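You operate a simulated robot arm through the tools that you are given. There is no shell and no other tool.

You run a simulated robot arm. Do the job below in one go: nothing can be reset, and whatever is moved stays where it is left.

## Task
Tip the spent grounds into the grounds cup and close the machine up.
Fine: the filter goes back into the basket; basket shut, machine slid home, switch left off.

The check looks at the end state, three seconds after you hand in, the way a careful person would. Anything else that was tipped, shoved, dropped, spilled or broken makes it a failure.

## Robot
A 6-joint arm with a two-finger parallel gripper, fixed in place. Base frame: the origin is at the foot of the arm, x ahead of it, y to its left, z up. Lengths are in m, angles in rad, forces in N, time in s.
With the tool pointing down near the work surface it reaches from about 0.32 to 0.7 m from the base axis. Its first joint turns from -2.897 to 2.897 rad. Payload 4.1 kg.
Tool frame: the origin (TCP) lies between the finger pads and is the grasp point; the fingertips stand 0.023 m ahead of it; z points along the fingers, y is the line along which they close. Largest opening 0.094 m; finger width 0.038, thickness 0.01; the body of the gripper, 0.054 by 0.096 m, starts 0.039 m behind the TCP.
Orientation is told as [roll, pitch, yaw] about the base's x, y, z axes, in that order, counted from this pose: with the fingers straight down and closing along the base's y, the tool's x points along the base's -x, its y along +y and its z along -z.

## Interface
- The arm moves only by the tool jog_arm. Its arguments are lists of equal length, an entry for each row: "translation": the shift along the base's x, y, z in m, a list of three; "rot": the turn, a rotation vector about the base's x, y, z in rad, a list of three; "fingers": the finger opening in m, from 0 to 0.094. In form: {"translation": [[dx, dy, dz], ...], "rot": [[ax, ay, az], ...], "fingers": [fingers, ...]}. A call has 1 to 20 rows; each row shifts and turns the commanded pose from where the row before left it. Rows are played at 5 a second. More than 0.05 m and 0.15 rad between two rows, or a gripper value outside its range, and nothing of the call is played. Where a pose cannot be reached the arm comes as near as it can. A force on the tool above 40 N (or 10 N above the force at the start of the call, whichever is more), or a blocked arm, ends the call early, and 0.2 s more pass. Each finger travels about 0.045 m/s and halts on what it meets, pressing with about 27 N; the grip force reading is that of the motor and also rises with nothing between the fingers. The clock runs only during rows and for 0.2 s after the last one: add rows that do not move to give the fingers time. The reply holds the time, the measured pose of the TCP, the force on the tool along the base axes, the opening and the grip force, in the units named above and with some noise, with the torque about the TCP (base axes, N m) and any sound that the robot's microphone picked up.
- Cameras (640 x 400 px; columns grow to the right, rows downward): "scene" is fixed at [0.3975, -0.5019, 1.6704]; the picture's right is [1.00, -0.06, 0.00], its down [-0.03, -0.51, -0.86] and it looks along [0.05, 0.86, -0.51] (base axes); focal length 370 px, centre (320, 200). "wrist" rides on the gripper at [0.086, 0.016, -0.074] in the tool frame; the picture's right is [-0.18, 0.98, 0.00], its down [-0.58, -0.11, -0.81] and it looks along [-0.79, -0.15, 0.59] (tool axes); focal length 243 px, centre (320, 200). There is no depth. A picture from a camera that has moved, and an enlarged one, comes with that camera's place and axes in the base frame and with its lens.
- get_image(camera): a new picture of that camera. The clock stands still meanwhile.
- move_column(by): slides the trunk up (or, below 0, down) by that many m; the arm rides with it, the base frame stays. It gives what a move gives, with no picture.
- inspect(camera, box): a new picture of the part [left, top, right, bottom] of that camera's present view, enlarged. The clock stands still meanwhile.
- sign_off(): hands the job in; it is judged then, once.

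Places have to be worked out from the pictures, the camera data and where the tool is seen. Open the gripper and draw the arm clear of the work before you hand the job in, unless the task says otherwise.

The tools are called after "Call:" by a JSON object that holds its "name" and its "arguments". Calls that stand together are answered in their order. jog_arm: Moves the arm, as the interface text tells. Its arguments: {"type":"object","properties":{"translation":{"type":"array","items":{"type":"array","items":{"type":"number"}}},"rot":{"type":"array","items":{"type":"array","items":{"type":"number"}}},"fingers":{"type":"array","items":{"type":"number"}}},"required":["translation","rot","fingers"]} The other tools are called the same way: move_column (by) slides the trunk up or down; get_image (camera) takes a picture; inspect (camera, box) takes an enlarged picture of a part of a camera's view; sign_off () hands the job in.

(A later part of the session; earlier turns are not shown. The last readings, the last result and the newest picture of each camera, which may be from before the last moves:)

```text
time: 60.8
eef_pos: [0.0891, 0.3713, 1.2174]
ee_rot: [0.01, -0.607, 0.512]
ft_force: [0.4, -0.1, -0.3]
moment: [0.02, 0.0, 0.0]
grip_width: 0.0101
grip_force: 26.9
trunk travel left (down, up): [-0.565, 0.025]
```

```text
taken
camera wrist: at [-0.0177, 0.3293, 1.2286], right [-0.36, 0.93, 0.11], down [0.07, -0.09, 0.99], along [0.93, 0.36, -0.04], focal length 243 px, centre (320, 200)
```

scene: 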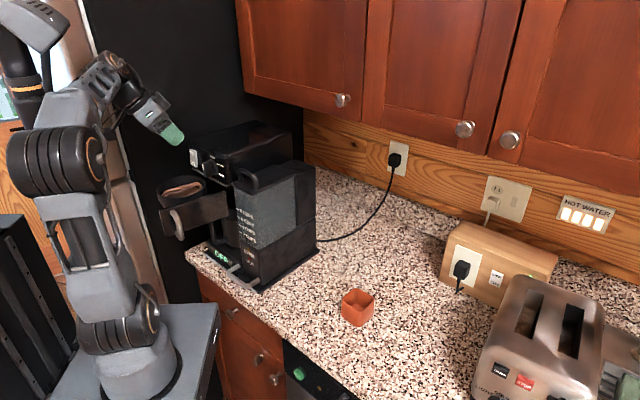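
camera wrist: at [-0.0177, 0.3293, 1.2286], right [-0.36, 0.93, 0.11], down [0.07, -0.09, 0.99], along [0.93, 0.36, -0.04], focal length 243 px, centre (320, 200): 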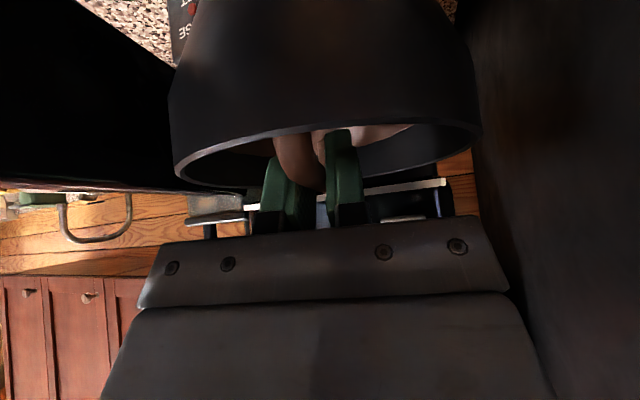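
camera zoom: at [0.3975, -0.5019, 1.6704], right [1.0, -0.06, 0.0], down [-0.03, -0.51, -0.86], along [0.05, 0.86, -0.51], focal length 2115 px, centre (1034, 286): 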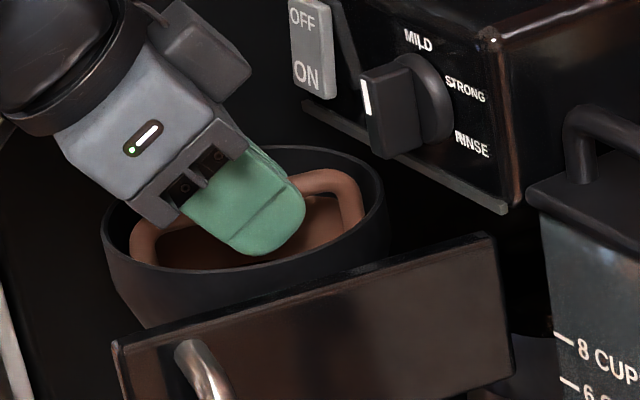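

The filter is rising with the gripper. I'll continue lifting gently in small steps.

Call:
{"name": "jog_arm", "arguments": {"translation": [[0, 0, 0.004], [0, 0, 0.004], [0, 0, 0.004], [0, 0, 0.004]], "rot": [[0, 0, 0], [0, 0, 0], [0, 0, 0], [0, 0, 0]], "fingers": [0, 0, 0, 0]}}

Call:
{"name": "inspect", "arguments": {"camera": "scene", "box": [145, 150, 245, 220]}}

Call:
{"name": "get_image", "arguments": {"camera": "wrist"}}

```text
time: 61.8
eef_pos: [0.0893, 0.3703, 1.2327]
ee_rot: [0.011, -0.608, 0.513]
ft_force: [-0.2, 0.6, -0.3]
moment: [0.02, 0.02, -0.01]
grip_width: 0.0101
grip_force: 27.0
trunk travel left (down, up): [-0.565, 0.025]
```

```text
5.71 times, centred on (195, 185) of scene
camera zoom: at [0.3975, -0.5019, 1.6704], right [1.0, -0.06, 0.0], down [-0.03, -0.51, -0.86], along [0.05, 0.86, -0.51], focal length 2115 px, centre (1034, 286)
```

zoom: 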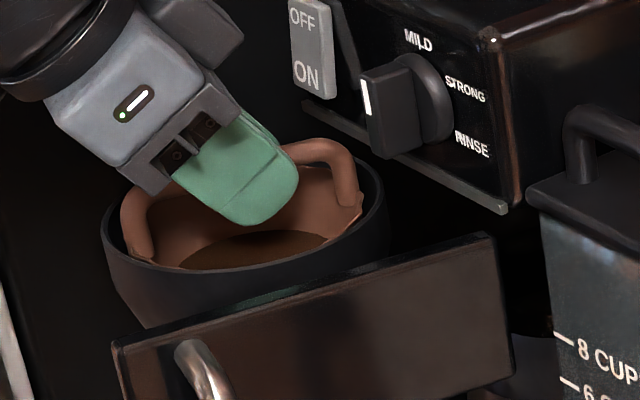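

```text
taken
camera wrist: at [-0.018, 0.329, 1.2446], right [-0.36, 0.93, 0.11], down [0.07, -0.09, 0.99], along [0.93, 0.36, -0.04], focal length 243 px, centre (320, 200)
```

wrist: 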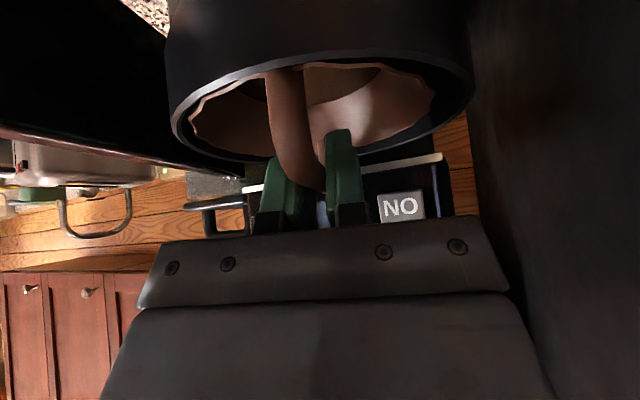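

The filter lifts level with the grip holding at 0.0101 m. I'll continue lifting slowly with a slight drift away from the machine so the rim passes clear of the knob.

Call:
{"name": "jog_arm", "arguments": {"translation": [[0, 0, 0.005], [0, 0, 0.006], [0, 0, 0.006], [-0.001, -0.001, 0.006], [-0.0013, -0.0013, 0.006], [-0.0013, -0.0013, 0.006], [-0.0013, -0.0013, 0.006], [-0.0013, -0.0013, 0.006], [0, 0, 0]], "rot": [[0, 0, 0], [0, 0, 0], [0, 0, 0], [0, 0, 0], [0, 0, 0], [0, 0, 0], [0, 0, 0], [0, 0, 0], [0, 0, 0]], "fingers": [0, 0, 0, 0, 0, 0, 0, 0, 0]}}

Call:
{"name": "inspect", "arguments": {"camera": "scene", "box": [145, 130, 265, 220]}}

Call:
{"name": "get_image", "arguments": {"camera": "wrist"}}

```text
time: 63.8
eef_pos: [0.082, 0.3648, 1.2791]
ee_rot: [0.01, -0.61, 0.513]
ft_force: [0.4, -0.5, -0.2]
moment: [-0.02, 0.01, -0.01]
grip_width: 0.0104
grip_force: 27.4
trunk travel left (down, up): [-0.565, 0.025]
```

```text
4.44 times, centred on (205, 175) of scene
camera zoom: at [0.3975, -0.5019, 1.6704], right [1.0, -0.06, 0.0], down [-0.03, -0.51, -0.86], along [0.05, 0.86, -0.51], focal length 1645 px, centre (831, 311)
```

zoom: 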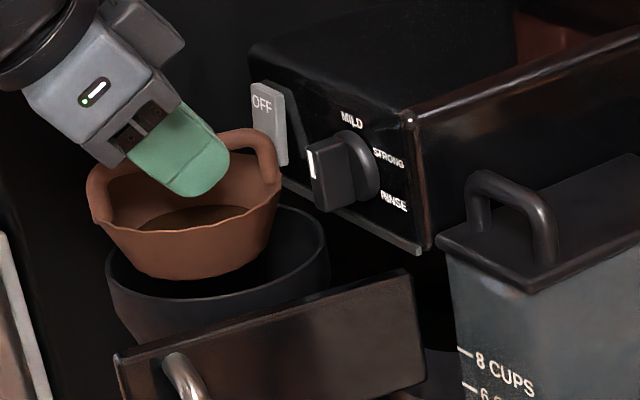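

```text
taken
camera wrist: at [-0.0246, 0.3229, 1.2913], right [-0.36, 0.93, 0.11], down [0.07, -0.09, 0.99], along [0.93, 0.36, -0.04], focal length 243 px, centre (320, 200)
```

wrist: 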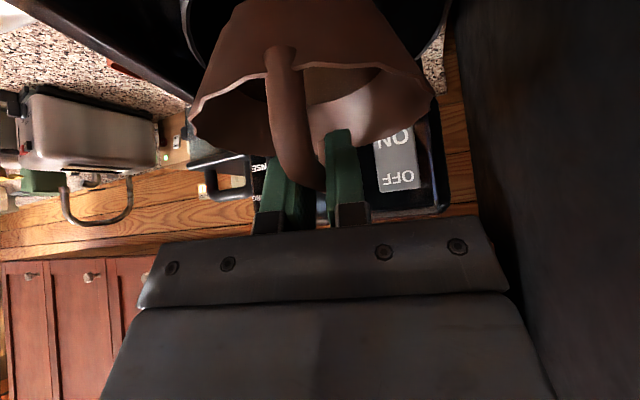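

The filter is out and level, with the grip stable. I'll lift to clear the bowl and machine top (TCP z≈1.35), moving slightly outward.

Call:
{"name": "jog_arm", "arguments": {"translation": [[0, 0, 0.005], [0, 0, 0.007], [0, 0, 0.008], [0, 0, 0.008], [0, 0, 0.009], [0, 0, 0.009], [0, 0, 0.009], [0, 0, 0.008], [0, 0, 0.007], [0, 0, 0.004], [0, 0, 0]], "rot": [[0, 0, 0], [0, 0, 0], [0, 0, 0], [0, 0, 0], [0, 0, 0], [0, 0, 0], [0, 0, 0], [0, 0, 0], [0, 0, 0], [0, 0, 0], [0, 0, 0]], "fingers": [0, 0, 0, 0, 0, 0, 0, 0, 0, 0, 0]}}

Call:
{"name": "inspect", "arguments": {"camera": "scene", "box": [130, 90, 270, 220]}}

Call:
{"name": "get_image", "arguments": {"camera": "wrist"}}

```text
time: 66.2
eef_pos: [0.0829, 0.3647, 1.354]
ee_rot: [0.009, -0.604, 0.513]
ft_force: [0.1, -0.4, -0.2]
moment: [-0.02, -0.01, 0.0]
grip_width: 0.0097
grip_force: 27.4
trunk travel left (down, up): [-0.565, 0.025]
```

```text
3.08 times, centred on (200, 155) of scene
camera zoom: at [0.3975, -0.5019, 1.6704], right [1.0, -0.06, 0.0], down [-0.03, -0.51, -0.86], along [0.05, 0.86, -0.51], focal length 1139 px, centre (689, 338)
```

zoom: 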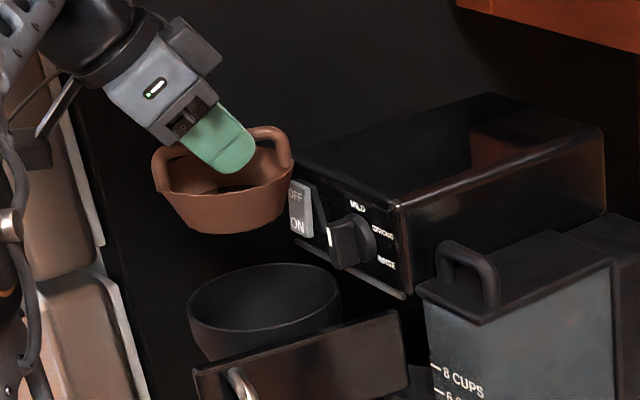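

```text
taken
camera wrist: at [-0.0246, 0.3232, 1.3658], right [-0.36, 0.93, 0.11], down [0.07, -0.09, 0.99], along [0.93, 0.36, -0.04], focal length 243 px, centre (320, 200)
```

wrist: 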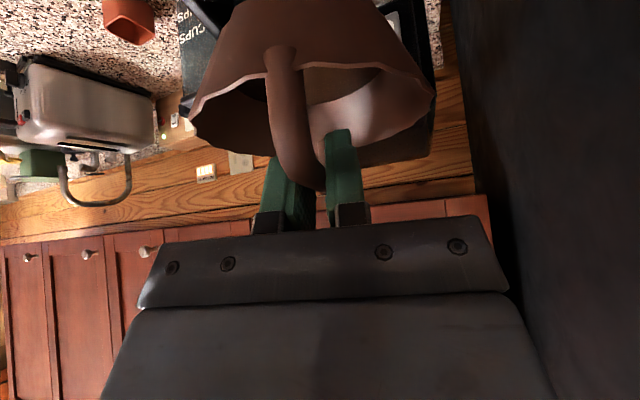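

The bowl is empty, and the filter is held level with its bottom near z 1.275. I'll carry it along the machine front, keeping clear of knob and tank, with gentle steps.

Call:
{"name": "jog_arm", "arguments": {"translation": [[-0.006, -0.006, 0], [-0.006, -0.006, 0.003], [0.008, -0.008, 0.003], [0.0147, -0.0147, 0], [0.0147, -0.0147, 0], [0.0147, -0.0147, 0], [0.0147, -0.0147, 0], [0.0147, -0.0147, 0], [0.0147, -0.0147, 0], [0.0147, -0.0147, 0], [0.0147, -0.0147, 0], [0.0147, -0.0147, 0], [0.0147, -0.0147, 0], [0.0147, -0.0147, 0], [0.0066, -0.0066, 0], [0, 0, 0]], "rot": [[0, 0, 0], [0, 0, 0], [0, 0, 0], [0, 0, 0], [0, 0, 0], [0, 0, 0], [0, 0, 0], [0, 0, 0], [0, 0, 0], [0, 0, 0], [0, 0, 0], [0, 0, 0], [0, 0, 0], [0, 0, 0], [0, 0, 0], [0, 0, 0]], "fingers": [0, 0, 0, 0, 0, 0, 0, 0, 0, 0, 0, 0, 0, 0, 0, 0]}}

Call:
{"name": "get_image", "arguments": {"camera": "scene"}}

```text
time: 69.6
eef_pos: [0.2486, 0.1756, 1.3594]
ee_rot: [0.011, -0.607, 0.515]
ft_force: [-0.2, -0.8, -1.1]
moment: [0.01, 0.02, 0.0]
grip_width: 0.0103
grip_force: 26.9
trunk travel left (down, up): [-0.565, 0.025]
```

```text
taken
```

scene: 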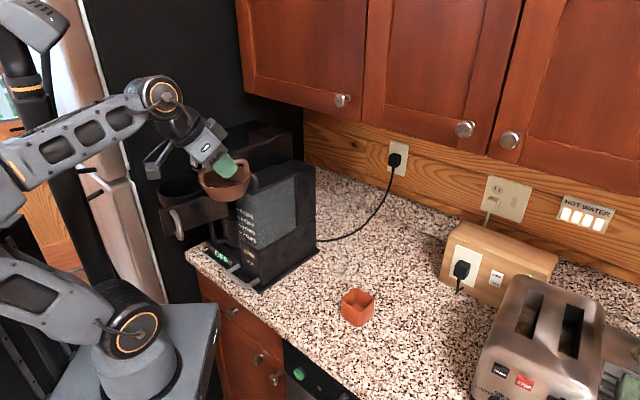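

Grip is steady and the path is clear. Now across to above the cup, lowering somewhat.

Call:
{"name": "jog_arm", "arguments": {"translation": [[0.01, 0, 0], [0.02, 0.0006, 0], [0.0235, 0.0007, 0], [0.0235, 0.0007, 0], [0.0235, 0.0007, 0], [0.0235, 0.0007, -0.006], [0.0235, 0.0007, -0.01], [0.0235, 0.0007, -0.012], [0.0235, 0.0007, -0.012], [0.0235, 0.0007, -0.012], [0.0235, 0.0007, -0.012], [0.0235, 0.0007, -0.012], [0.015, 0.0003, -0.012], [0.008, 0, -0.01], [0, 0, -0.005], [0, 0, 0]], "rot": [[0, 0, 0], [0, 0, 0], [0, 0, 0], [0, 0, 0], [0, 0, 0], [0, 0, 0], [0, 0, 0], [0, 0, 0], [0, 0, 0], [0, 0, 0], [0, 0, 0], [0, 0, 0], [0, 0, 0], [0, 0, 0], [0, 0, 0], [0, 0, 0]], "fingers": [0, 0, 0, 0, 0, 0, 0, 0, 0, 0, 0, 0, 0, 0, 0, 0]}}

Call:
{"name": "get_image", "arguments": {"camera": "scene"}}

Call:
{"name": "inspect", "arguments": {"camera": "scene", "box": [290, 180, 430, 330]}}

Call:
{"name": "get_image", "arguments": {"camera": "wrist"}}

```text
time: 73.0
eef_pos: [0.536, 0.1843, 1.2559]
ee_rot: [0.011, -0.605, 0.513]
ft_force: [1.0, -0.1, -0.2]
moment: [-0.02, -0.04, -0.02]
grip_width: 0.01
grip_force: 27.4
trunk travel left (down, up): [-0.565, 0.025]
```

```text
taken
```

scene: 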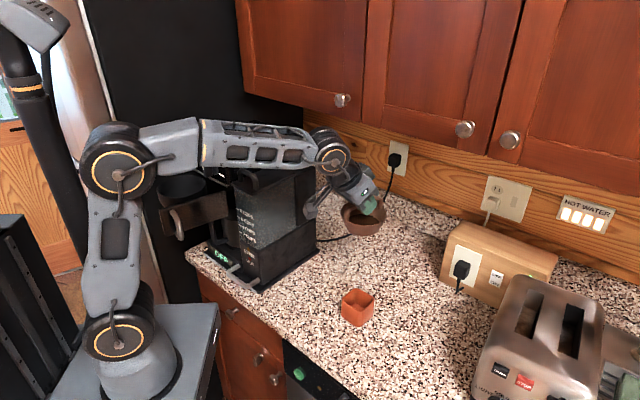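

```text
2.67 times, centred on (360, 255) of scene
camera zoom: at [0.3975, -0.5019, 1.6704], right [1.0, -0.06, 0.0], down [-0.03, -0.51, -0.86], along [0.05, 0.86, -0.51], focal length 987 px, centre (213, 53)
```

zoom: 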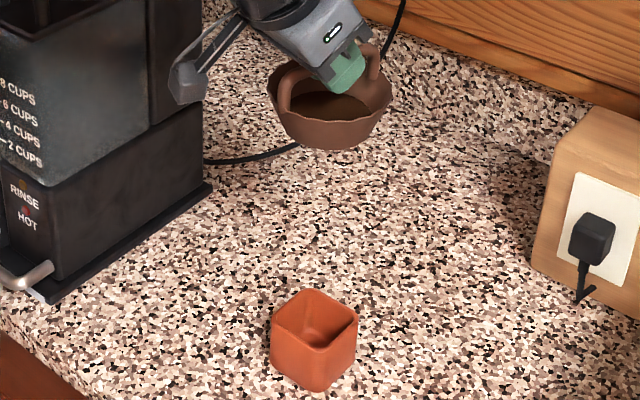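

```text
taken
camera wrist: at [0.429, 0.1433, 1.2692], right [-0.36, 0.93, 0.11], down [0.07, -0.09, 0.99], along [0.93, 0.36, -0.04], focal length 243 px, centre (320, 200)
```

wrist: 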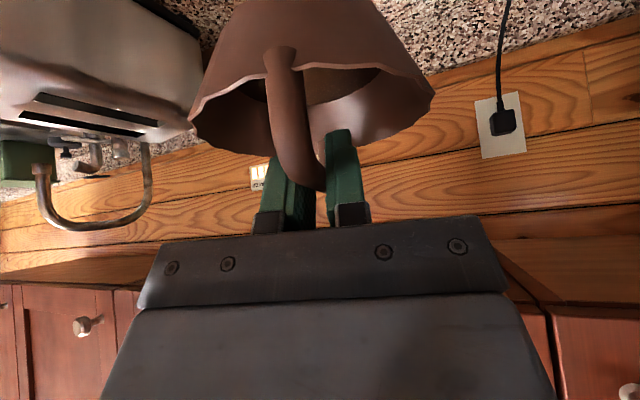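

The filter is above the cup position. I'll look closely at the contents before tipping.

Call:
{"name": "inspect", "arguments": {"camera": "scene", "box": [335, 180, 400, 240]}}

Call:
{"name": "inspect", "arguments": {"camera": "wrist", "box": [180, 0, 450, 210]}}

```text
6.67 times, centred on (368, 210) of scene
camera zoom: at [0.3975, -0.5019, 1.6704], right [1.0, -0.06, 0.0], down [-0.03, -0.51, -0.86], along [0.05, 0.86, -0.51], focal length 2468 px, centre (3, 133)
```

zoom: 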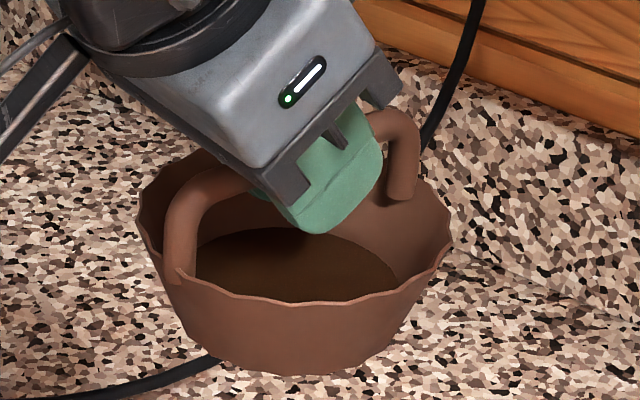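

```text
1.90 times, centred on (315, 105) of wrist
camera zoom: at [0.429, 0.1433, 1.2692], right [-0.36, 0.93, 0.11], down [0.07, -0.09, 0.99], along [0.93, 0.36, -0.04], focal length 462 px, centre (330, 381)
```

zoom: 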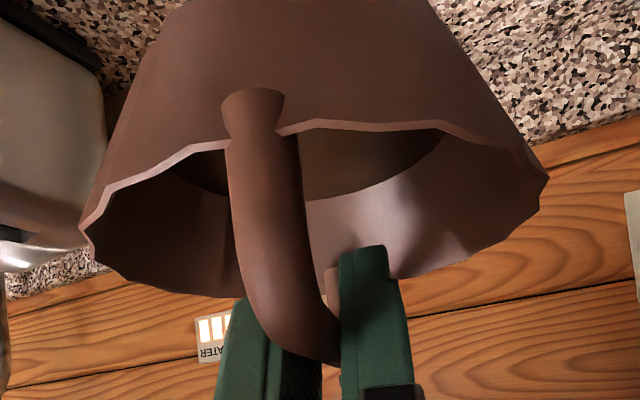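

The filter holds a flat bed of grounds ~2 cm below the rim, and the bail posts sit at the rim ends along the tool direction. I'll tip with the tool level but rolled ~140°, so the pouring lip lies between the posts and ends up over the cup. First I'll lower the trunk in two gentle steps.

Call:
{"name": "move_column", "arguments": {"by": -0.09}}

Call:
{"name": "inspect", "arguments": {"camera": "scene", "box": [290, 180, 430, 330]}}

```text
time: 74.2
eef_pos: [0.5354, 0.1847, 1.167]
ee_rot: [0.009, -0.608, 0.511]
ft_force: [0.6, -0.1, -0.6]
moment: [0.01, 0.0, 0.02]
grip_width: 0.01
grip_force: 26.9
trunk travel left (down, up): [-0.475, 0.115]
```

```text
2.67 times, centred on (360, 255) of scene
camera zoom: at [0.3975, -0.5019, 1.6704], right [1.0, -0.06, 0.0], down [-0.03, -0.51, -0.86], along [0.05, 0.86, -0.51], focal length 987 px, centre (213, 53)
```

zoom: 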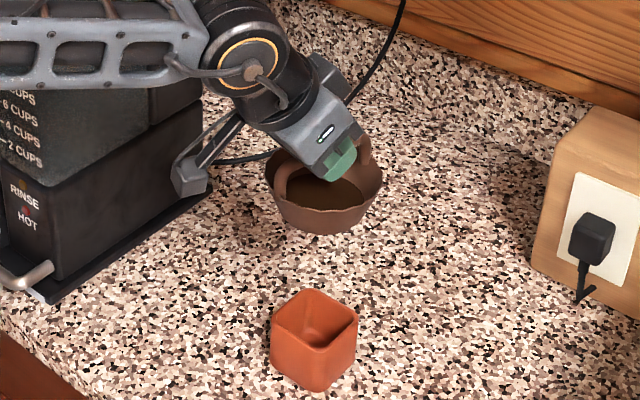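

Grip steady, all clear. I'll lower the second step to about z 1.08.

Call:
{"name": "move_column", "arguments": {"by": -0.09}}

Call:
{"name": "get_image", "arguments": {"camera": "scene"}}

Call:
{"name": "inspect", "arguments": {"camera": "scene", "box": [310, 200, 420, 330]}}

Call:
{"name": "get_image", "arguments": {"camera": "wrist"}}

```text
time: 75.5
eef_pos: [0.5358, 0.1844, 1.0775]
ee_rot: [0.01, -0.607, 0.513]
ft_force: [0.0, 0.4, -0.6]
moment: [-0.04, 0.01, -0.03]
grip_width: 0.0098
grip_force: 27.1
trunk travel left (down, up): [-0.385, 0.205]
```

```text
taken
```

scene: 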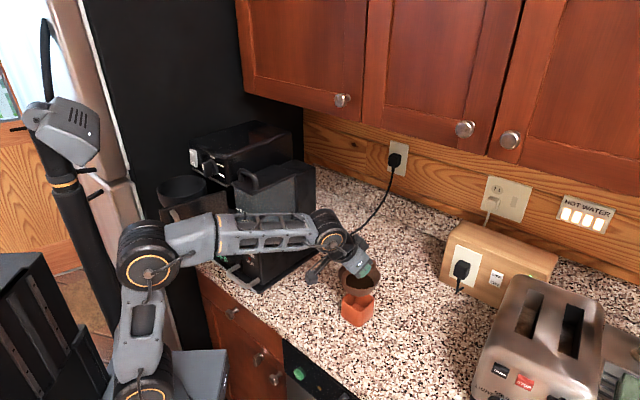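

```text
3.08 times, centred on (365, 265) of scene
camera zoom: at [0.3975, -0.5019, 1.6704], right [1.0, -0.06, 0.0], down [-0.03, -0.51, -0.86], along [0.05, 0.86, -0.51], focal length 1139 px, centre (182, 0)
```

zoom: 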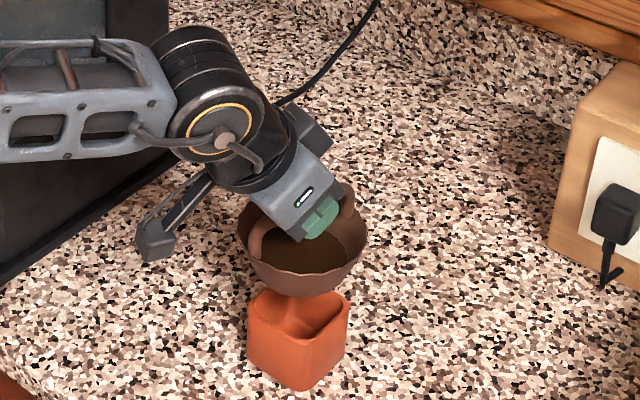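

```text
taken
camera wrist: at [0.4289, 0.1432, 1.0894], right [-0.36, 0.93, 0.11], down [0.07, -0.09, 0.99], along [0.93, 0.36, -0.04], focal length 243 px, centre (320, 200)
```

wrist: 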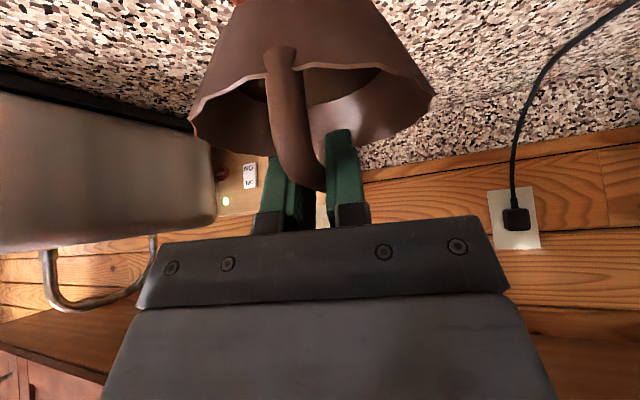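

The filter hangs right above the cup. I'll first straighten the tool to vertical (the filter tips ~35° over the cup) and check for slip or spill.

Call:
{"name": "jog_arm", "arguments": {"translation": [[0, 0, 0], [0, 0, 0], [0, 0, 0], [0, 0, 0], [0, 0, 0], [0, 0, 0], [0, 0, 0]], "rot": [[-0.029, 0.052, 0], [-0.059, 0.105, 0], [-0.06, 0.106, 0], [-0.06, 0.106, 0], [-0.06, 0.106, 0], [-0.03, 0.053, 0], [0, 0, 0]], "fingers": [0, 0, 0, 0, 0, 0, 0]}}

Call:
{"name": "inspect", "arguments": {"camera": "scene", "box": [310, 200, 420, 330]}}

Call:
{"name": "get_image", "arguments": {"camera": "wrist"}}

```text
time: 77.1
eef_pos: [0.537, 0.1856, 1.0771]
ee_rot: [0.012, 0.0, 0.512]
ft_force: [-0.3, 0.1, -0.6]
moment: [0.02, -0.01, 0.0]
grip_width: 0.0098
grip_force: 26.8
trunk travel left (down, up): [-0.385, 0.205]
```

```text
3.08 times, centred on (365, 265) of scene
camera zoom: at [0.3975, -0.5019, 1.6704], right [1.0, -0.06, 0.0], down [-0.03, -0.51, -0.86], along [0.05, 0.86, -0.51], focal length 1139 px, centre (182, 0)
```

zoom: 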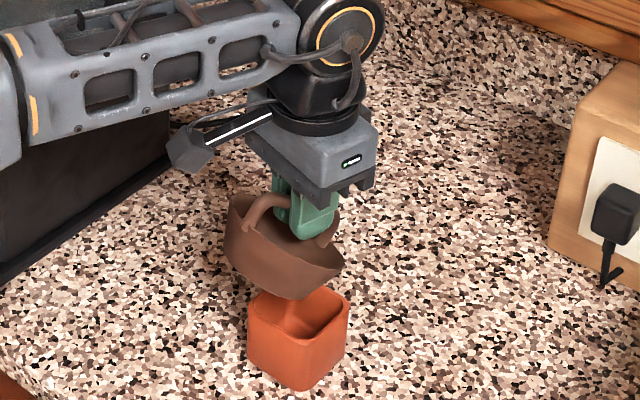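

```text
taken
camera wrist: at [0.4528, 0.1571, 1.1521], right [-0.32, 0.95, 0.01], down [0.56, 0.18, 0.8], along [0.76, 0.26, -0.59], focal length 243 px, centre (320, 200)
```

wrist: 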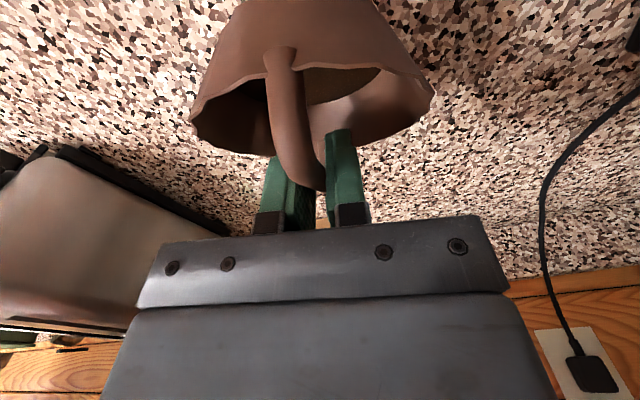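

No slip or spill at ~35° tip; the filter turns rigidly with the tool. Now I'll roll the tool −140° about the vertical, keeping the lip over the cup.

Call:
{"name": "jog_arm", "arguments": {"translation": [[0, 0, 0], [0, 0, 0], [0, 0, 0], [0, 0, 0], [0, 0, 0], [0, 0, 0], [0, 0, 0], [0, 0, 0], [0.0005, 0.0015, 0], [0.0005, 0.0015, 0], [0.0005, 0.0015, 0], [0.0005, 0.0015, 0], [0.0005, 0.0015, 0], [0.0005, 0.0015, 0], [0.0005, 0.0015, 0], [0.0005, 0.0015, 0], [0.0005, 0.0015, 0], [0.0005, 0.0015, 0], [0, 0, 0]], "rot": [[0, 0, -0.07], [0, 0, -0.14], [0, 0, -0.14], [0, 0, -0.14], [0, 0, -0.14], [0, 0, -0.14], [0, 0, -0.14], [0, 0, -0.14], [0, 0, -0.14], [0, 0, -0.14], [0, 0, -0.14], [0, 0, -0.14], [0, 0, -0.14], [0, 0, -0.14], [0, 0, -0.14], [0, 0, -0.14], [0, 0, -0.14], [0, 0, -0.13], [0, 0, 0]], "fingers": [0, 0, 0, 0, 0, 0, 0, 0, 0, 0, 0, 0, 0, 0, 0, 0, 0, 0, 0]}}

Call:
{"name": "inspect", "arguments": {"camera": "scene", "box": [310, 200, 420, 330]}}

Call:
{"name": "get_image", "arguments": {"camera": "wrist"}}

```text
time: 81.1
eef_pos: [0.5405, 0.1999, 1.0776]
ee_rot: [0.009, 0.0, -1.928]
ft_force: [0.2, -0.3, -0.6]
moment: [0.0, -0.03, 0.02]
grip_width: 0.0101
grip_force: 27.0
trunk travel left (down, up): [-0.385, 0.205]
```

```text
3.08 times, centred on (365, 265) of scene
camera zoom: at [0.3975, -0.5019, 1.6704], right [1.0, -0.06, 0.0], down [-0.03, -0.51, -0.86], along [0.05, 0.86, -0.51], focal length 1139 px, centre (182, 0)
```

zoom: 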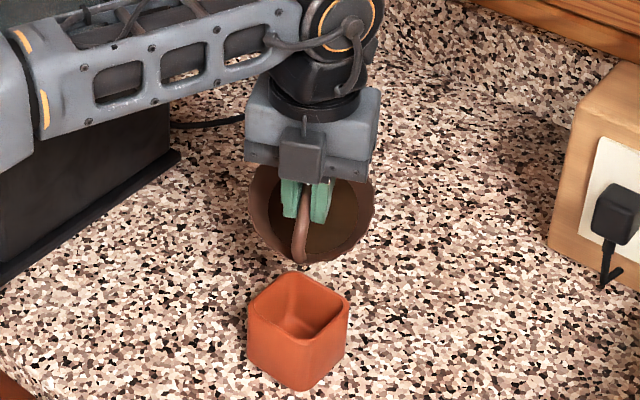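

```text
taken
camera wrist: at [0.5859, 0.2764, 1.1519], right [0.86, -0.52, 0.01], down [-0.31, -0.5, 0.81], along [-0.41, -0.69, -0.59], focal length 243 px, centre (320, 200)
```

wrist: 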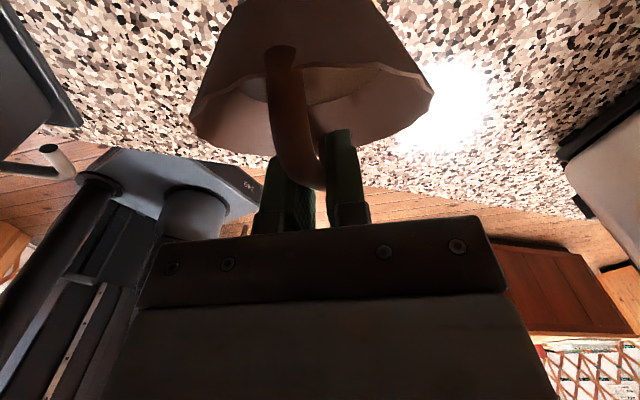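

Roll done without spilling; the opening now faces back toward the front edge, low over the cup. Next I'll pitch the tool up in stages while moving so the pouring lip stays over the cup, first to about 79° of tip.

Call:
{"name": "jog_arm", "arguments": {"translation": [[-0.001, -0.0035, -0.003], [-0.001, -0.004, -0.004], [-0.001, -0.004, -0.004], [-0.0015, -0.0045, -0.004], [-0.002, -0.0045, -0.004], [-0.002, -0.0045, -0.004], [-0.002, -0.004, -0.003], [0, 0, 0]], "rot": [[0.0612, -0.1086, 0], [0.0612, -0.1086, 0], [0.0612, -0.1086, 0], [0.0612, -0.1086, 0], [0.0612, -0.1086, 0], [0.0612, -0.1086, 0], [0.0612, -0.1086, 0], [0, 0, 0]], "fingers": [0, 0, 0, 0, 0, 0, 0, 0]}}

Call:
{"name": "inspect", "arguments": {"camera": "scene", "box": [310, 200, 420, 330]}}

Call:
{"name": "get_image", "arguments": {"camera": "wrist"}}

```text
time: 82.9
eef_pos: [0.5299, 0.1705, 1.0503]
ee_rot: [0.667, 0.625, -1.708]
ft_force: [-0.3, 0.0, -0.4]
moment: [-0.03, 0.03, -0.01]
grip_width: 0.0098
grip_force: 26.8
trunk travel left (down, up): [-0.385, 0.205]
```

```text
3.08 times, centred on (365, 265) of scene
camera zoom: at [0.3975, -0.5019, 1.6704], right [1.0, -0.06, 0.0], down [-0.03, -0.51, -0.86], along [0.05, 0.86, -0.51], focal length 1139 px, centre (182, 0)
```

zoom: 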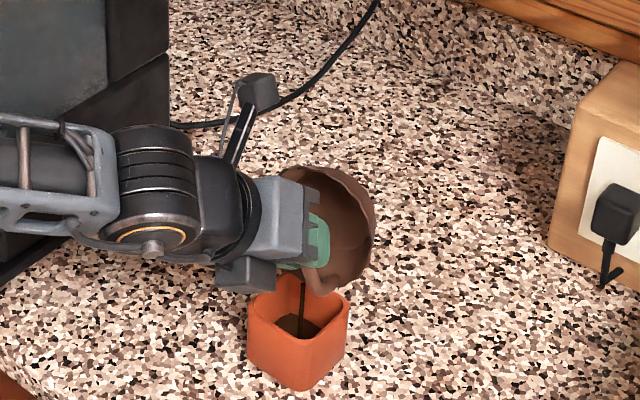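

```text
taken
camera wrist: at [0.5008, 0.2054, 1.1577], right [0.7, -0.61, 0.39], down [-0.69, -0.72, 0.12], along [0.2, -0.35, -0.92], focal length 243 px, centre (320, 200)
```

wrist: 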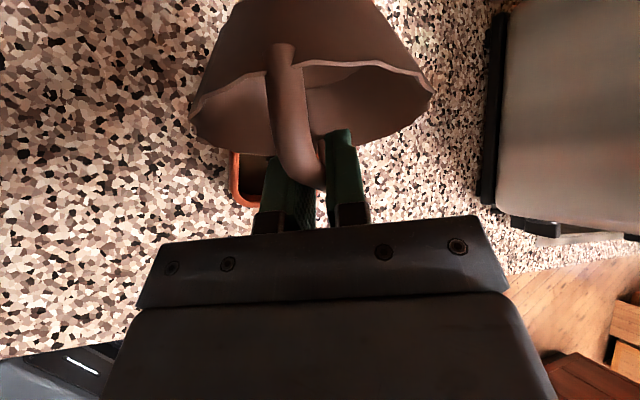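

Grounds are already streaming into the cup, landing inside. I'll zoom in to check the aim, holding this pose.

Call:
{"name": "inspect", "arguments": {"camera": "scene", "box": [335, 245, 395, 305]}}

Call:
{"name": "jog_arm", "arguments": {"translation": [[0, 0, 0], [0, 0, 0], [0, 0, 0], [0, 0, 0]], "rot": [[0, 0, 0], [0, 0, 0], [0, 0, 0], [0, 0, 0]], "fingers": [0, 0, 0, 0]}}

Call:
{"name": "inspect", "arguments": {"camera": "scene", "box": [335, 245, 395, 305]}}

```text
6.67 times, centred on (365, 275) of scene
camera zoom: at [0.3975, -0.5019, 1.6704], right [1.0, -0.06, 0.0], down [-0.03, -0.51, -0.86], along [0.05, 0.86, -0.51], focal length 2468 px, centre (20, -300)
```

zoom: 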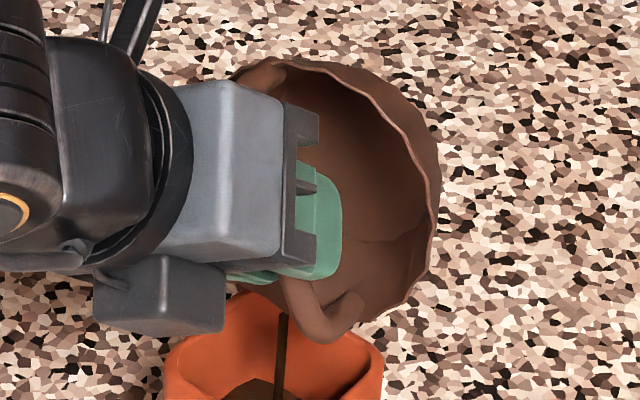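

```text
time: 83.9
eef_pos: [0.5304, 0.17, 1.0522]
ee_rot: [0.666, 0.625, -1.707]
ft_force: [-0.9, 0.4, -0.4]
moment: [0.02, 0.0, 0.01]
grip_width: 0.0099
grip_force: 27.3
trunk travel left (down, up): [-0.385, 0.205]
```

```text
6.67 times, centred on (365, 275) of scene
camera zoom: at [0.3975, -0.5019, 1.6704], right [1.0, -0.06, 0.0], down [-0.03, -0.51, -0.86], along [0.05, 0.86, -0.51], focal length 2468 px, centre (20, -300)
```

zoom: 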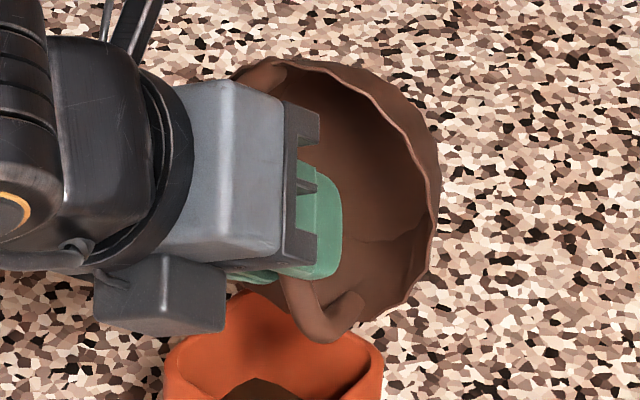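

The stream has ended and the filter looks empty with grounds in the cup. To be sure nothing remains, I'll tip further (to ~107°) with the lip kept over the cup.

Call:
{"name": "jog_arm", "arguments": {"translation": [[-0.0025, -0.0035, -0.001], [-0.0025, -0.0035, -0.002], [-0.003, -0.0035, -0.002], [-0.002, -0.0035, -0.002], [-0.002, -0.003, 0], [0, 0, 0], [0, 0, 0], [0, 0, 0]], "rot": [[0.0515, -0.0914, 0], [0.0515, -0.0914, 0], [0.0515, -0.0914, 0], [0.0515, -0.0914, 0], [0.0515, -0.0914, 0], [0, 0, 0], [0, 0, 0], [0, 0, 0]], "fingers": [0, 0, 0, 0, 0, 0, 0, 0]}}

Call:
{"name": "inspect", "arguments": {"camera": "scene", "box": [310, 200, 420, 330]}}

Call:
{"name": "get_image", "arguments": {"camera": "wrist"}}

```text
time: 85.7
eef_pos: [0.5184, 0.1531, 1.0452]
ee_rot: [1.317, 0.853, -1.258]
ft_force: [0.6, -0.2, -1.1]
moment: [-0.02, -0.01, 0.06]
grip_width: 0.01
grip_force: 27.3
trunk travel left (down, up): [-0.385, 0.205]
```

```text
3.08 times, centred on (365, 265) of scene
camera zoom: at [0.3975, -0.5019, 1.6704], right [1.0, -0.06, 0.0], down [-0.03, -0.51, -0.86], along [0.05, 0.86, -0.51], focal length 1139 px, centre (182, 0)
```

zoom: 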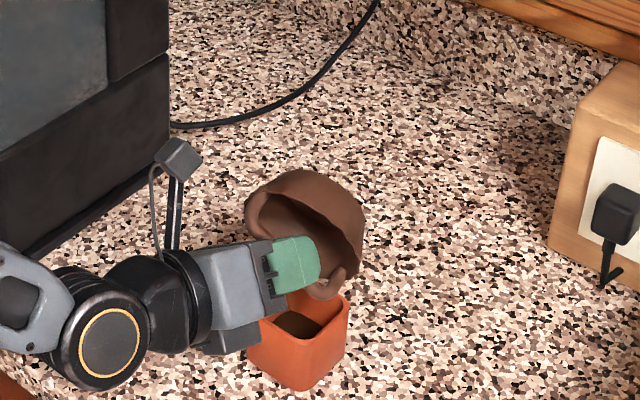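

```text
taken
camera wrist: at [0.4432, 0.1634, 1.1323], right [0.49, -0.72, 0.49], down [-0.63, -0.68, -0.37], along [0.6, -0.12, -0.79], focal length 243 px, centre (320, 200)
```

wrist: 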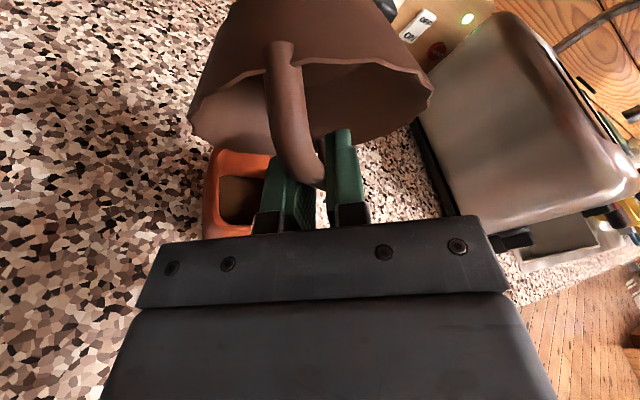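

The cup is well filled with grounds and nothing is visible on the counter. I'll zoom in on both the cup and the filter's interior.

Call:
{"name": "inspect", "arguments": {"camera": "scene", "box": [325, 250, 395, 335]}}

Call:
{"name": "inspect", "arguments": {"camera": "wrist", "box": [180, 20, 450, 240]}}

```text
4.71 times, centred on (360, 292) of scene
camera zoom: at [0.3975, -0.5019, 1.6704], right [1.0, -0.06, 0.0], down [-0.03, -0.51, -0.86], along [0.05, 0.86, -0.51], focal length 1742 px, centre (132, -235)
```

zoom: 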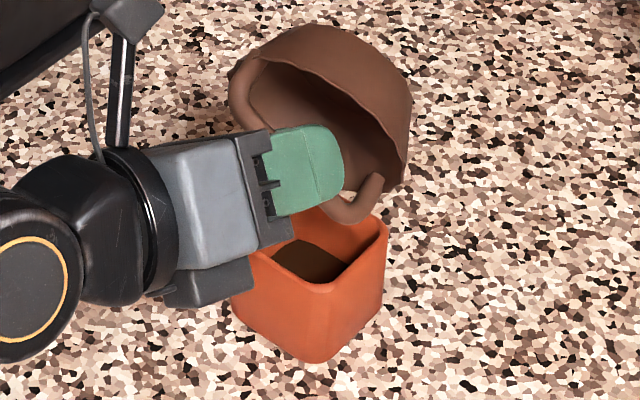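

```text
1.82 times, centred on (315, 130) of wrist
camera zoom: at [0.4432, 0.1634, 1.1323], right [0.49, -0.72, 0.49], down [-0.63, -0.68, -0.37], along [0.6, -0.12, -0.79], focal length 441 px, centre (329, 327)
```

zoom: 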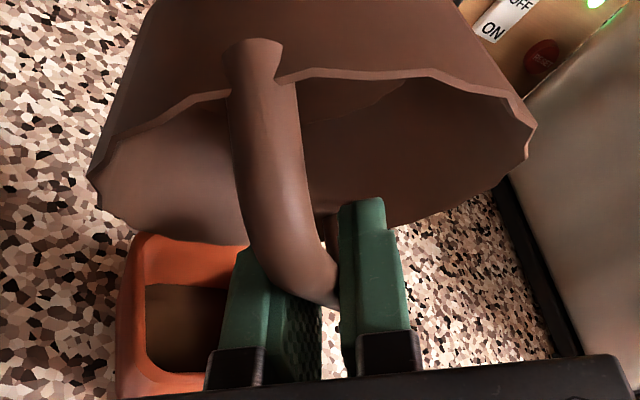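

The filter is empty and the grounds are all in the cup. I'll rise 4 cm and reverse the tip to bring the tool back to vertical.

Call:
{"name": "jog_arm", "arguments": {"translation": [[0, 0, 0.008], [0, 0, 0.015], [0, 0, 0.017], [0, 0, 0.01], [0, 0, 0], [0, 0, 0], [0, 0, 0], [0, 0, 0], [0, 0, 0], [0, 0, 0], [0, 0, 0], [0, 0, 0], [0, 0, 0], [0, 0, 0], [0, 0, 0]], "rot": [[0, 0, 0], [0, 0, 0], [-0.0515, 0.0914, 0], [-0.0515, 0.0914, 0], [-0.0515, 0.0914, 0], [-0.0515, 0.0914, 0], [-0.0515, 0.0914, 0], [-0.0612, 0.1086, 0], [-0.0612, 0.1086, 0], [-0.0612, 0.1086, 0], [-0.0612, 0.1086, 0], [-0.0612, 0.1086, 0], [-0.0612, 0.1086, 0], [-0.0612, 0.1086, 0], [0, 0, 0]], "fingers": [0, 0, 0, 0, 0, 0, 0, 0, 0, 0, 0, 0, 0, 0, 0]}}

Call:
{"name": "inspect", "arguments": {"camera": "scene", "box": [310, 200, 420, 330]}}

```text
time: 88.9
eef_pos: [0.5189, 0.1541, 1.0945]
ee_rot: [0.011, -0.001, -1.924]
ft_force: [0.7, 0.4, 0.8]
moment: [-0.03, 0.02, -0.01]
grip_width: 0.0099
grip_force: 27.1
trunk travel left (down, up): [-0.385, 0.205]
```

```text
3.08 times, centred on (365, 265) of scene
camera zoom: at [0.3975, -0.5019, 1.6704], right [1.0, -0.06, 0.0], down [-0.03, -0.51, -0.86], along [0.05, 0.86, -0.51], focal length 1139 px, centre (182, 0)
```

zoom: 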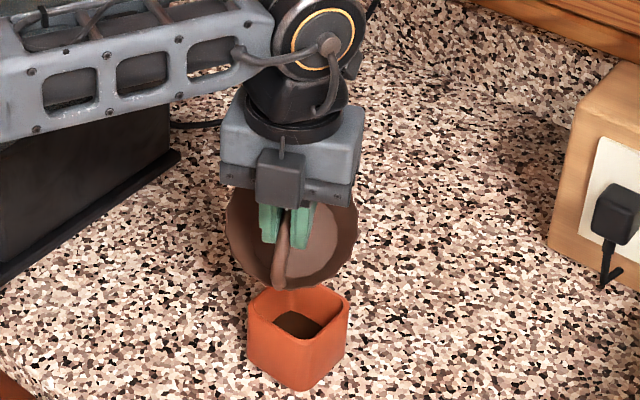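

The filter interior is clean and the cup holds the grounds. Next I roll back +140° while rising a little.

Call:
{"name": "jog_arm", "arguments": {"translation": [[0, 0, 0.004], [0, 0, 0.005], [0, 0, 0.005], [0, 0, 0.005], [0, 0, 0.005], [0, 0, 0], [0, 0, 0], [0, 0, 0], [0, 0, 0], [0, 0, 0], [0, 0, 0], [0, 0, 0], [0, 0, 0], [0, 0, 0], [0, 0, 0], [0, 0, 0], [0, 0, 0], [0, 0, 0], [0, 0, 0]], "rot": [[0, 0, 0.07], [0, 0, 0.14], [0, 0, 0.14], [0, 0, 0.14], [0, 0, 0.14], [0, 0, 0.14], [0, 0, 0.14], [0, 0, 0.14], [0, 0, 0.14], [0, 0, 0.14], [0, 0, 0.14], [0, 0, 0.14], [0, 0, 0.14], [0, 0, 0.14], [0, 0, 0.14], [0, 0, 0.14], [0, 0, 0.14], [0, 0, 0.13], [0, 0, 0]], "fingers": [0, 0, 0, 0, 0, 0, 0, 0, 0, 0, 0, 0, 0, 0, 0, 0, 0, 0, 0]}}

Call:
{"name": "jog_arm", "arguments": {"translation": [[0, 0, 0], [0, 0, 0], [0, 0, 0], [0, 0, 0], [0, 0, 0], [0, 0, 0], [0, 0, 0]], "rot": [[0.029, -0.052, 0], [0.059, -0.105, 0], [0.06, -0.106, 0], [0.06, -0.106, 0], [0.06, -0.106, 0], [0.03, -0.053, 0], [0, 0, 0]], "fingers": [0, 0, 0, 0, 0, 0, 0]}}

Call:
{"name": "get_image", "arguments": {"camera": "scene"}}

Call:
{"name": "get_image", "arguments": {"camera": "wrist"}}

```text
time: 92.9
eef_pos: [0.5196, 0.1536, 1.1177]
ee_rot: [0.01, 0.001, 0.515]
ft_force: [-0.1, -0.5, -0.8]
moment: [0.0, -0.01, -0.02]
grip_width: 0.0097
grip_force: 27.4
trunk travel left (down, up): [-0.385, 0.205]
```

```text
time: 94.5
eef_pos: [0.5185, 0.154, 1.1188]
ee_rot: [0.008, -0.608, 0.513]
ft_force: [0.0, -0.1, -1.2]
moment: [0.03, -0.01, 0.0]
grip_width: 0.0102
grip_force: 26.9
trunk travel left (down, up): [-0.385, 0.205]
```

```text
taken
```

scene: 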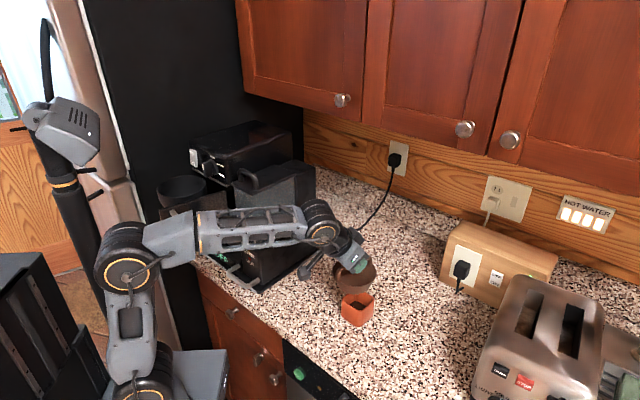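

```text
taken
camera wrist: at [0.4116, 0.1127, 1.1304], right [-0.36, 0.93, 0.11], down [0.07, -0.09, 0.99], along [0.93, 0.36, -0.03], focal length 243 px, centre (320, 200)
```

wrist: 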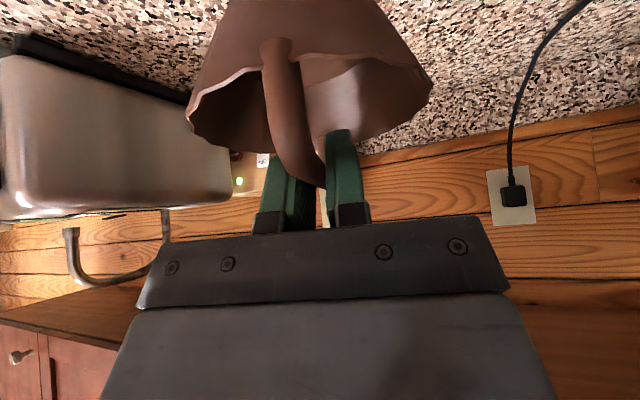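

Back to level with the same grip. I'll raise the trunk 0.18 m.

Call:
{"name": "move_column", "arguments": {"by": 0.18}}

Call:
{"name": "jog_arm", "arguments": {"translation": [[-0.01, 0.0008, 0.004], [-0.018, 0.0015, 0.01], [-0.0225, 0.0019, 0.012], [-0.0225, 0.0019, 0.012], [-0.0225, 0.0019, 0.012], [-0.0225, 0.0019, 0.006], [-0.0225, 0.0019, 0.003], [-0.0225, 0.0019, 0], [-0.0225, 0.0019, 0], [-0.0225, 0.0019, 0], [-0.0225, 0.0019, 0], [-0.0225, 0.0019, 0], [-0.012, 0.001, 0], [-0.006, 0.0005, 0], [0, 0, 0]], "rot": [[0, 0, 0], [0, 0, 0], [0, 0, 0], [0, 0, 0], [0, 0, 0], [0, 0, 0], [0, 0, 0], [0, 0, 0], [0, 0, 0], [0, 0, 0], [0, 0, 0], [0, 0, 0], [0, 0, 0], [0, 0, 0], [0, 0, 0]], "fingers": [0, 0, 0, 0, 0, 0, 0, 0, 0, 0, 0, 0, 0, 0, 0]}}

Call:
{"name": "get_image", "arguments": {"camera": "scene"}}

Call:
{"name": "inspect", "arguments": {"camera": "scene", "box": [325, 270, 395, 335]}}

```text
time: 96.5
eef_pos: [0.5195, 0.1542, 1.2991]
ee_rot: [0.01, -0.606, 0.515]
ft_force: [0.4, 0.4, -0.7]
moment: [0.01, -0.01, 0.0]
grip_width: 0.0099
grip_force: 27.1
trunk travel left (down, up): [-0.565, 0.025]
```

```text
time: 99.7
eef_pos: [0.2482, 0.1779, 1.3571]
ee_rot: [0.013, -0.608, 0.514]
ft_force: [-0.3, -0.6, -0.6]
moment: [0.01, 0.02, 0.02]
grip_width: 0.0098
grip_force: 27.2
trunk travel left (down, up): [-0.565, 0.025]
```

```text
taken
```

scene: 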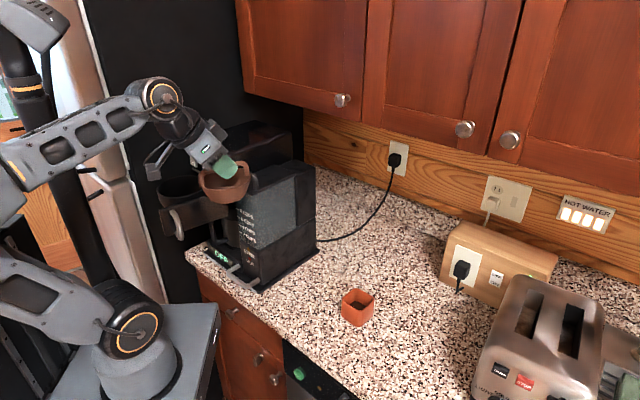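

```text
6.15 times, centred on (360, 302) of scene
camera zoom: at [0.3975, -0.5019, 1.6704], right [1.0, -0.06, 0.0], down [-0.03, -0.51, -0.86], along [0.05, 0.86, -0.51], focal length 2278 px, centre (74, -431)
```

zoom: 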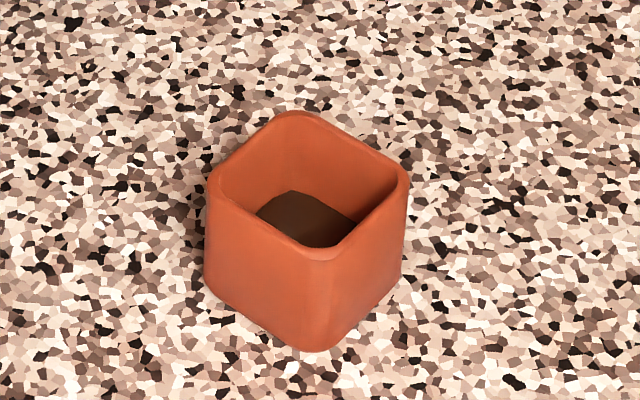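

The cup and counter are clean. I'll carry the filter back along the same path to above the bowl.

Call:
{"name": "jog_arm", "arguments": {"translation": [[-0.006, 0.006, 0], [-0.0147, 0.0146, 0], [-0.0147, 0.0146, 0], [-0.0147, 0.0146, 0], [-0.0147, 0.0146, 0], [-0.0147, 0.0146, 0], [-0.0147, 0.0146, 0], [-0.0147, 0.0146, 0], [-0.0147, 0.0146, 0], [-0.0147, 0.0146, 0], [-0.0147, 0.0146, 0], [-0.0147, 0.0146, 0], [-0.009, 0.009, 0], [0.006, 0.006, 0], [0.006, 0.006, 0], [0, 0, 0]], "rot": [[0, 0, 0], [0, 0, 0], [0, 0, 0], [0, 0, 0], [0, 0, 0], [0, 0, 0], [0, 0, 0], [0, 0, 0], [0, 0, 0], [0, 0, 0], [0, 0, 0], [0, 0, 0], [0, 0, 0], [0, 0, 0], [0, 0, 0], [0, 0, 0]], "fingers": [0, 0, 0, 0, 0, 0, 0, 0, 0, 0, 0, 0, 0, 0, 0, 0]}}

Call:
{"name": "inspect", "arguments": {"camera": "scene", "box": [130, 90, 270, 220]}}

Call:
{"name": "get_image", "arguments": {"camera": "wrist"}}

```text
time: 103.1
eef_pos: [0.0831, 0.3646, 1.3576]
ee_rot: [0.011, -0.607, 0.512]
ft_force: [0.5, -0.7, -0.2]
moment: [0.01, 0.01, 0.0]
grip_width: 0.01
grip_force: 27.5
trunk travel left (down, up): [-0.565, 0.025]
```

```text
3.08 times, centred on (200, 155) of scene
camera zoom: at [0.3975, -0.5019, 1.6704], right [1.0, -0.06, 0.0], down [-0.03, -0.51, -0.86], along [0.05, 0.86, -0.51], focal length 1139 px, centre (689, 338)
```

zoom: 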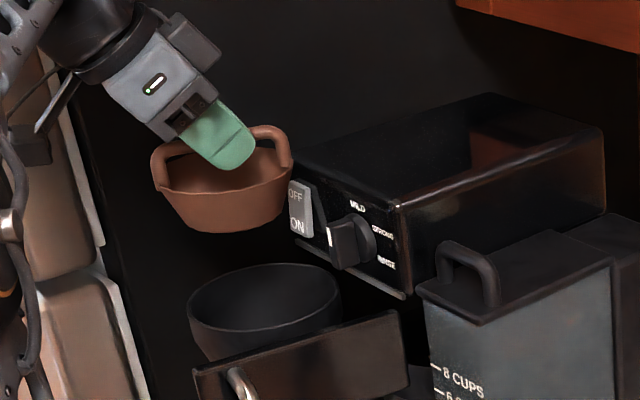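

```text
taken
camera wrist: at [-0.0241, 0.3227, 1.369], right [-0.36, 0.93, 0.11], down [0.07, -0.09, 0.99], along [0.93, 0.36, -0.04], focal length 243 px, centre (320, 200)
```

wrist: 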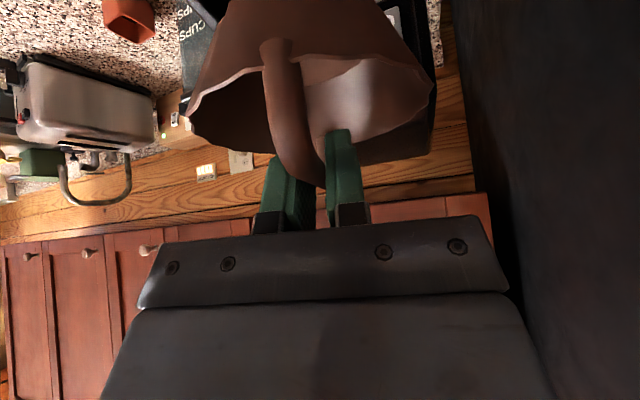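

The bowl is where it was, and the filter hangs as before. I'll descend straight down along the reverse of the lift path, first to just inside the bowl.

Call:
{"name": "jog_arm", "arguments": {"translation": [[0, 0, -0.005], [0, 0, -0.01], [0, 0, -0.012], [0, 0, -0.012], [0, 0, -0.012], [0, 0, -0.012], [0, 0, -0.01], [0, 0, -0.004], [0, 0, 0]], "rot": [[0, 0, 0], [0, 0, 0], [0, 0, 0], [0, 0, 0], [0, 0, 0], [0, 0, 0], [0, 0, 0], [0, 0, 0], [0, 0, 0]], "fingers": [0, 0, 0, 0, 0, 0, 0, 0, 0]}}

Call:
{"name": "inspect", "arguments": {"camera": "scene", "box": [145, 130, 265, 220]}}

Call:
{"name": "get_image", "arguments": {"camera": "wrist"}}

```text
time: 105.1
eef_pos: [0.0832, 0.3658, 1.2806]
ee_rot: [0.011, -0.61, 0.514]
ft_force: [-0.1, -0.4, -0.8]
moment: [0.03, 0.0, -0.01]
grip_width: 0.0099
grip_force: 27.5
trunk travel left (down, up): [-0.565, 0.025]
```

```text
4.44 times, centred on (205, 175) of scene
camera zoom: at [0.3975, -0.5019, 1.6704], right [1.0, -0.06, 0.0], down [-0.03, -0.51, -0.86], along [0.05, 0.86, -0.51], focal length 1645 px, centre (831, 311)
```

zoom: 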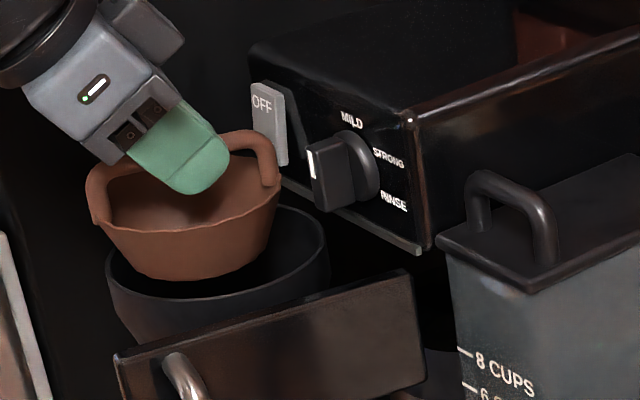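

```text
taken
camera wrist: at [-0.0246, 0.3236, 1.2926], right [-0.36, 0.93, 0.11], down [0.07, -0.09, 0.99], along [0.93, 0.36, -0.04], focal length 243 px, centre (320, 200)
```

wrist: 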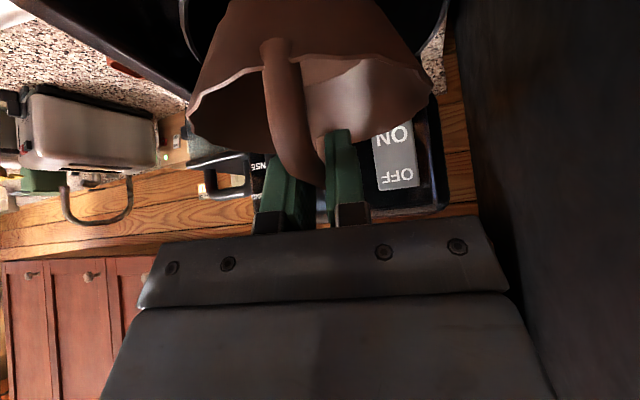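

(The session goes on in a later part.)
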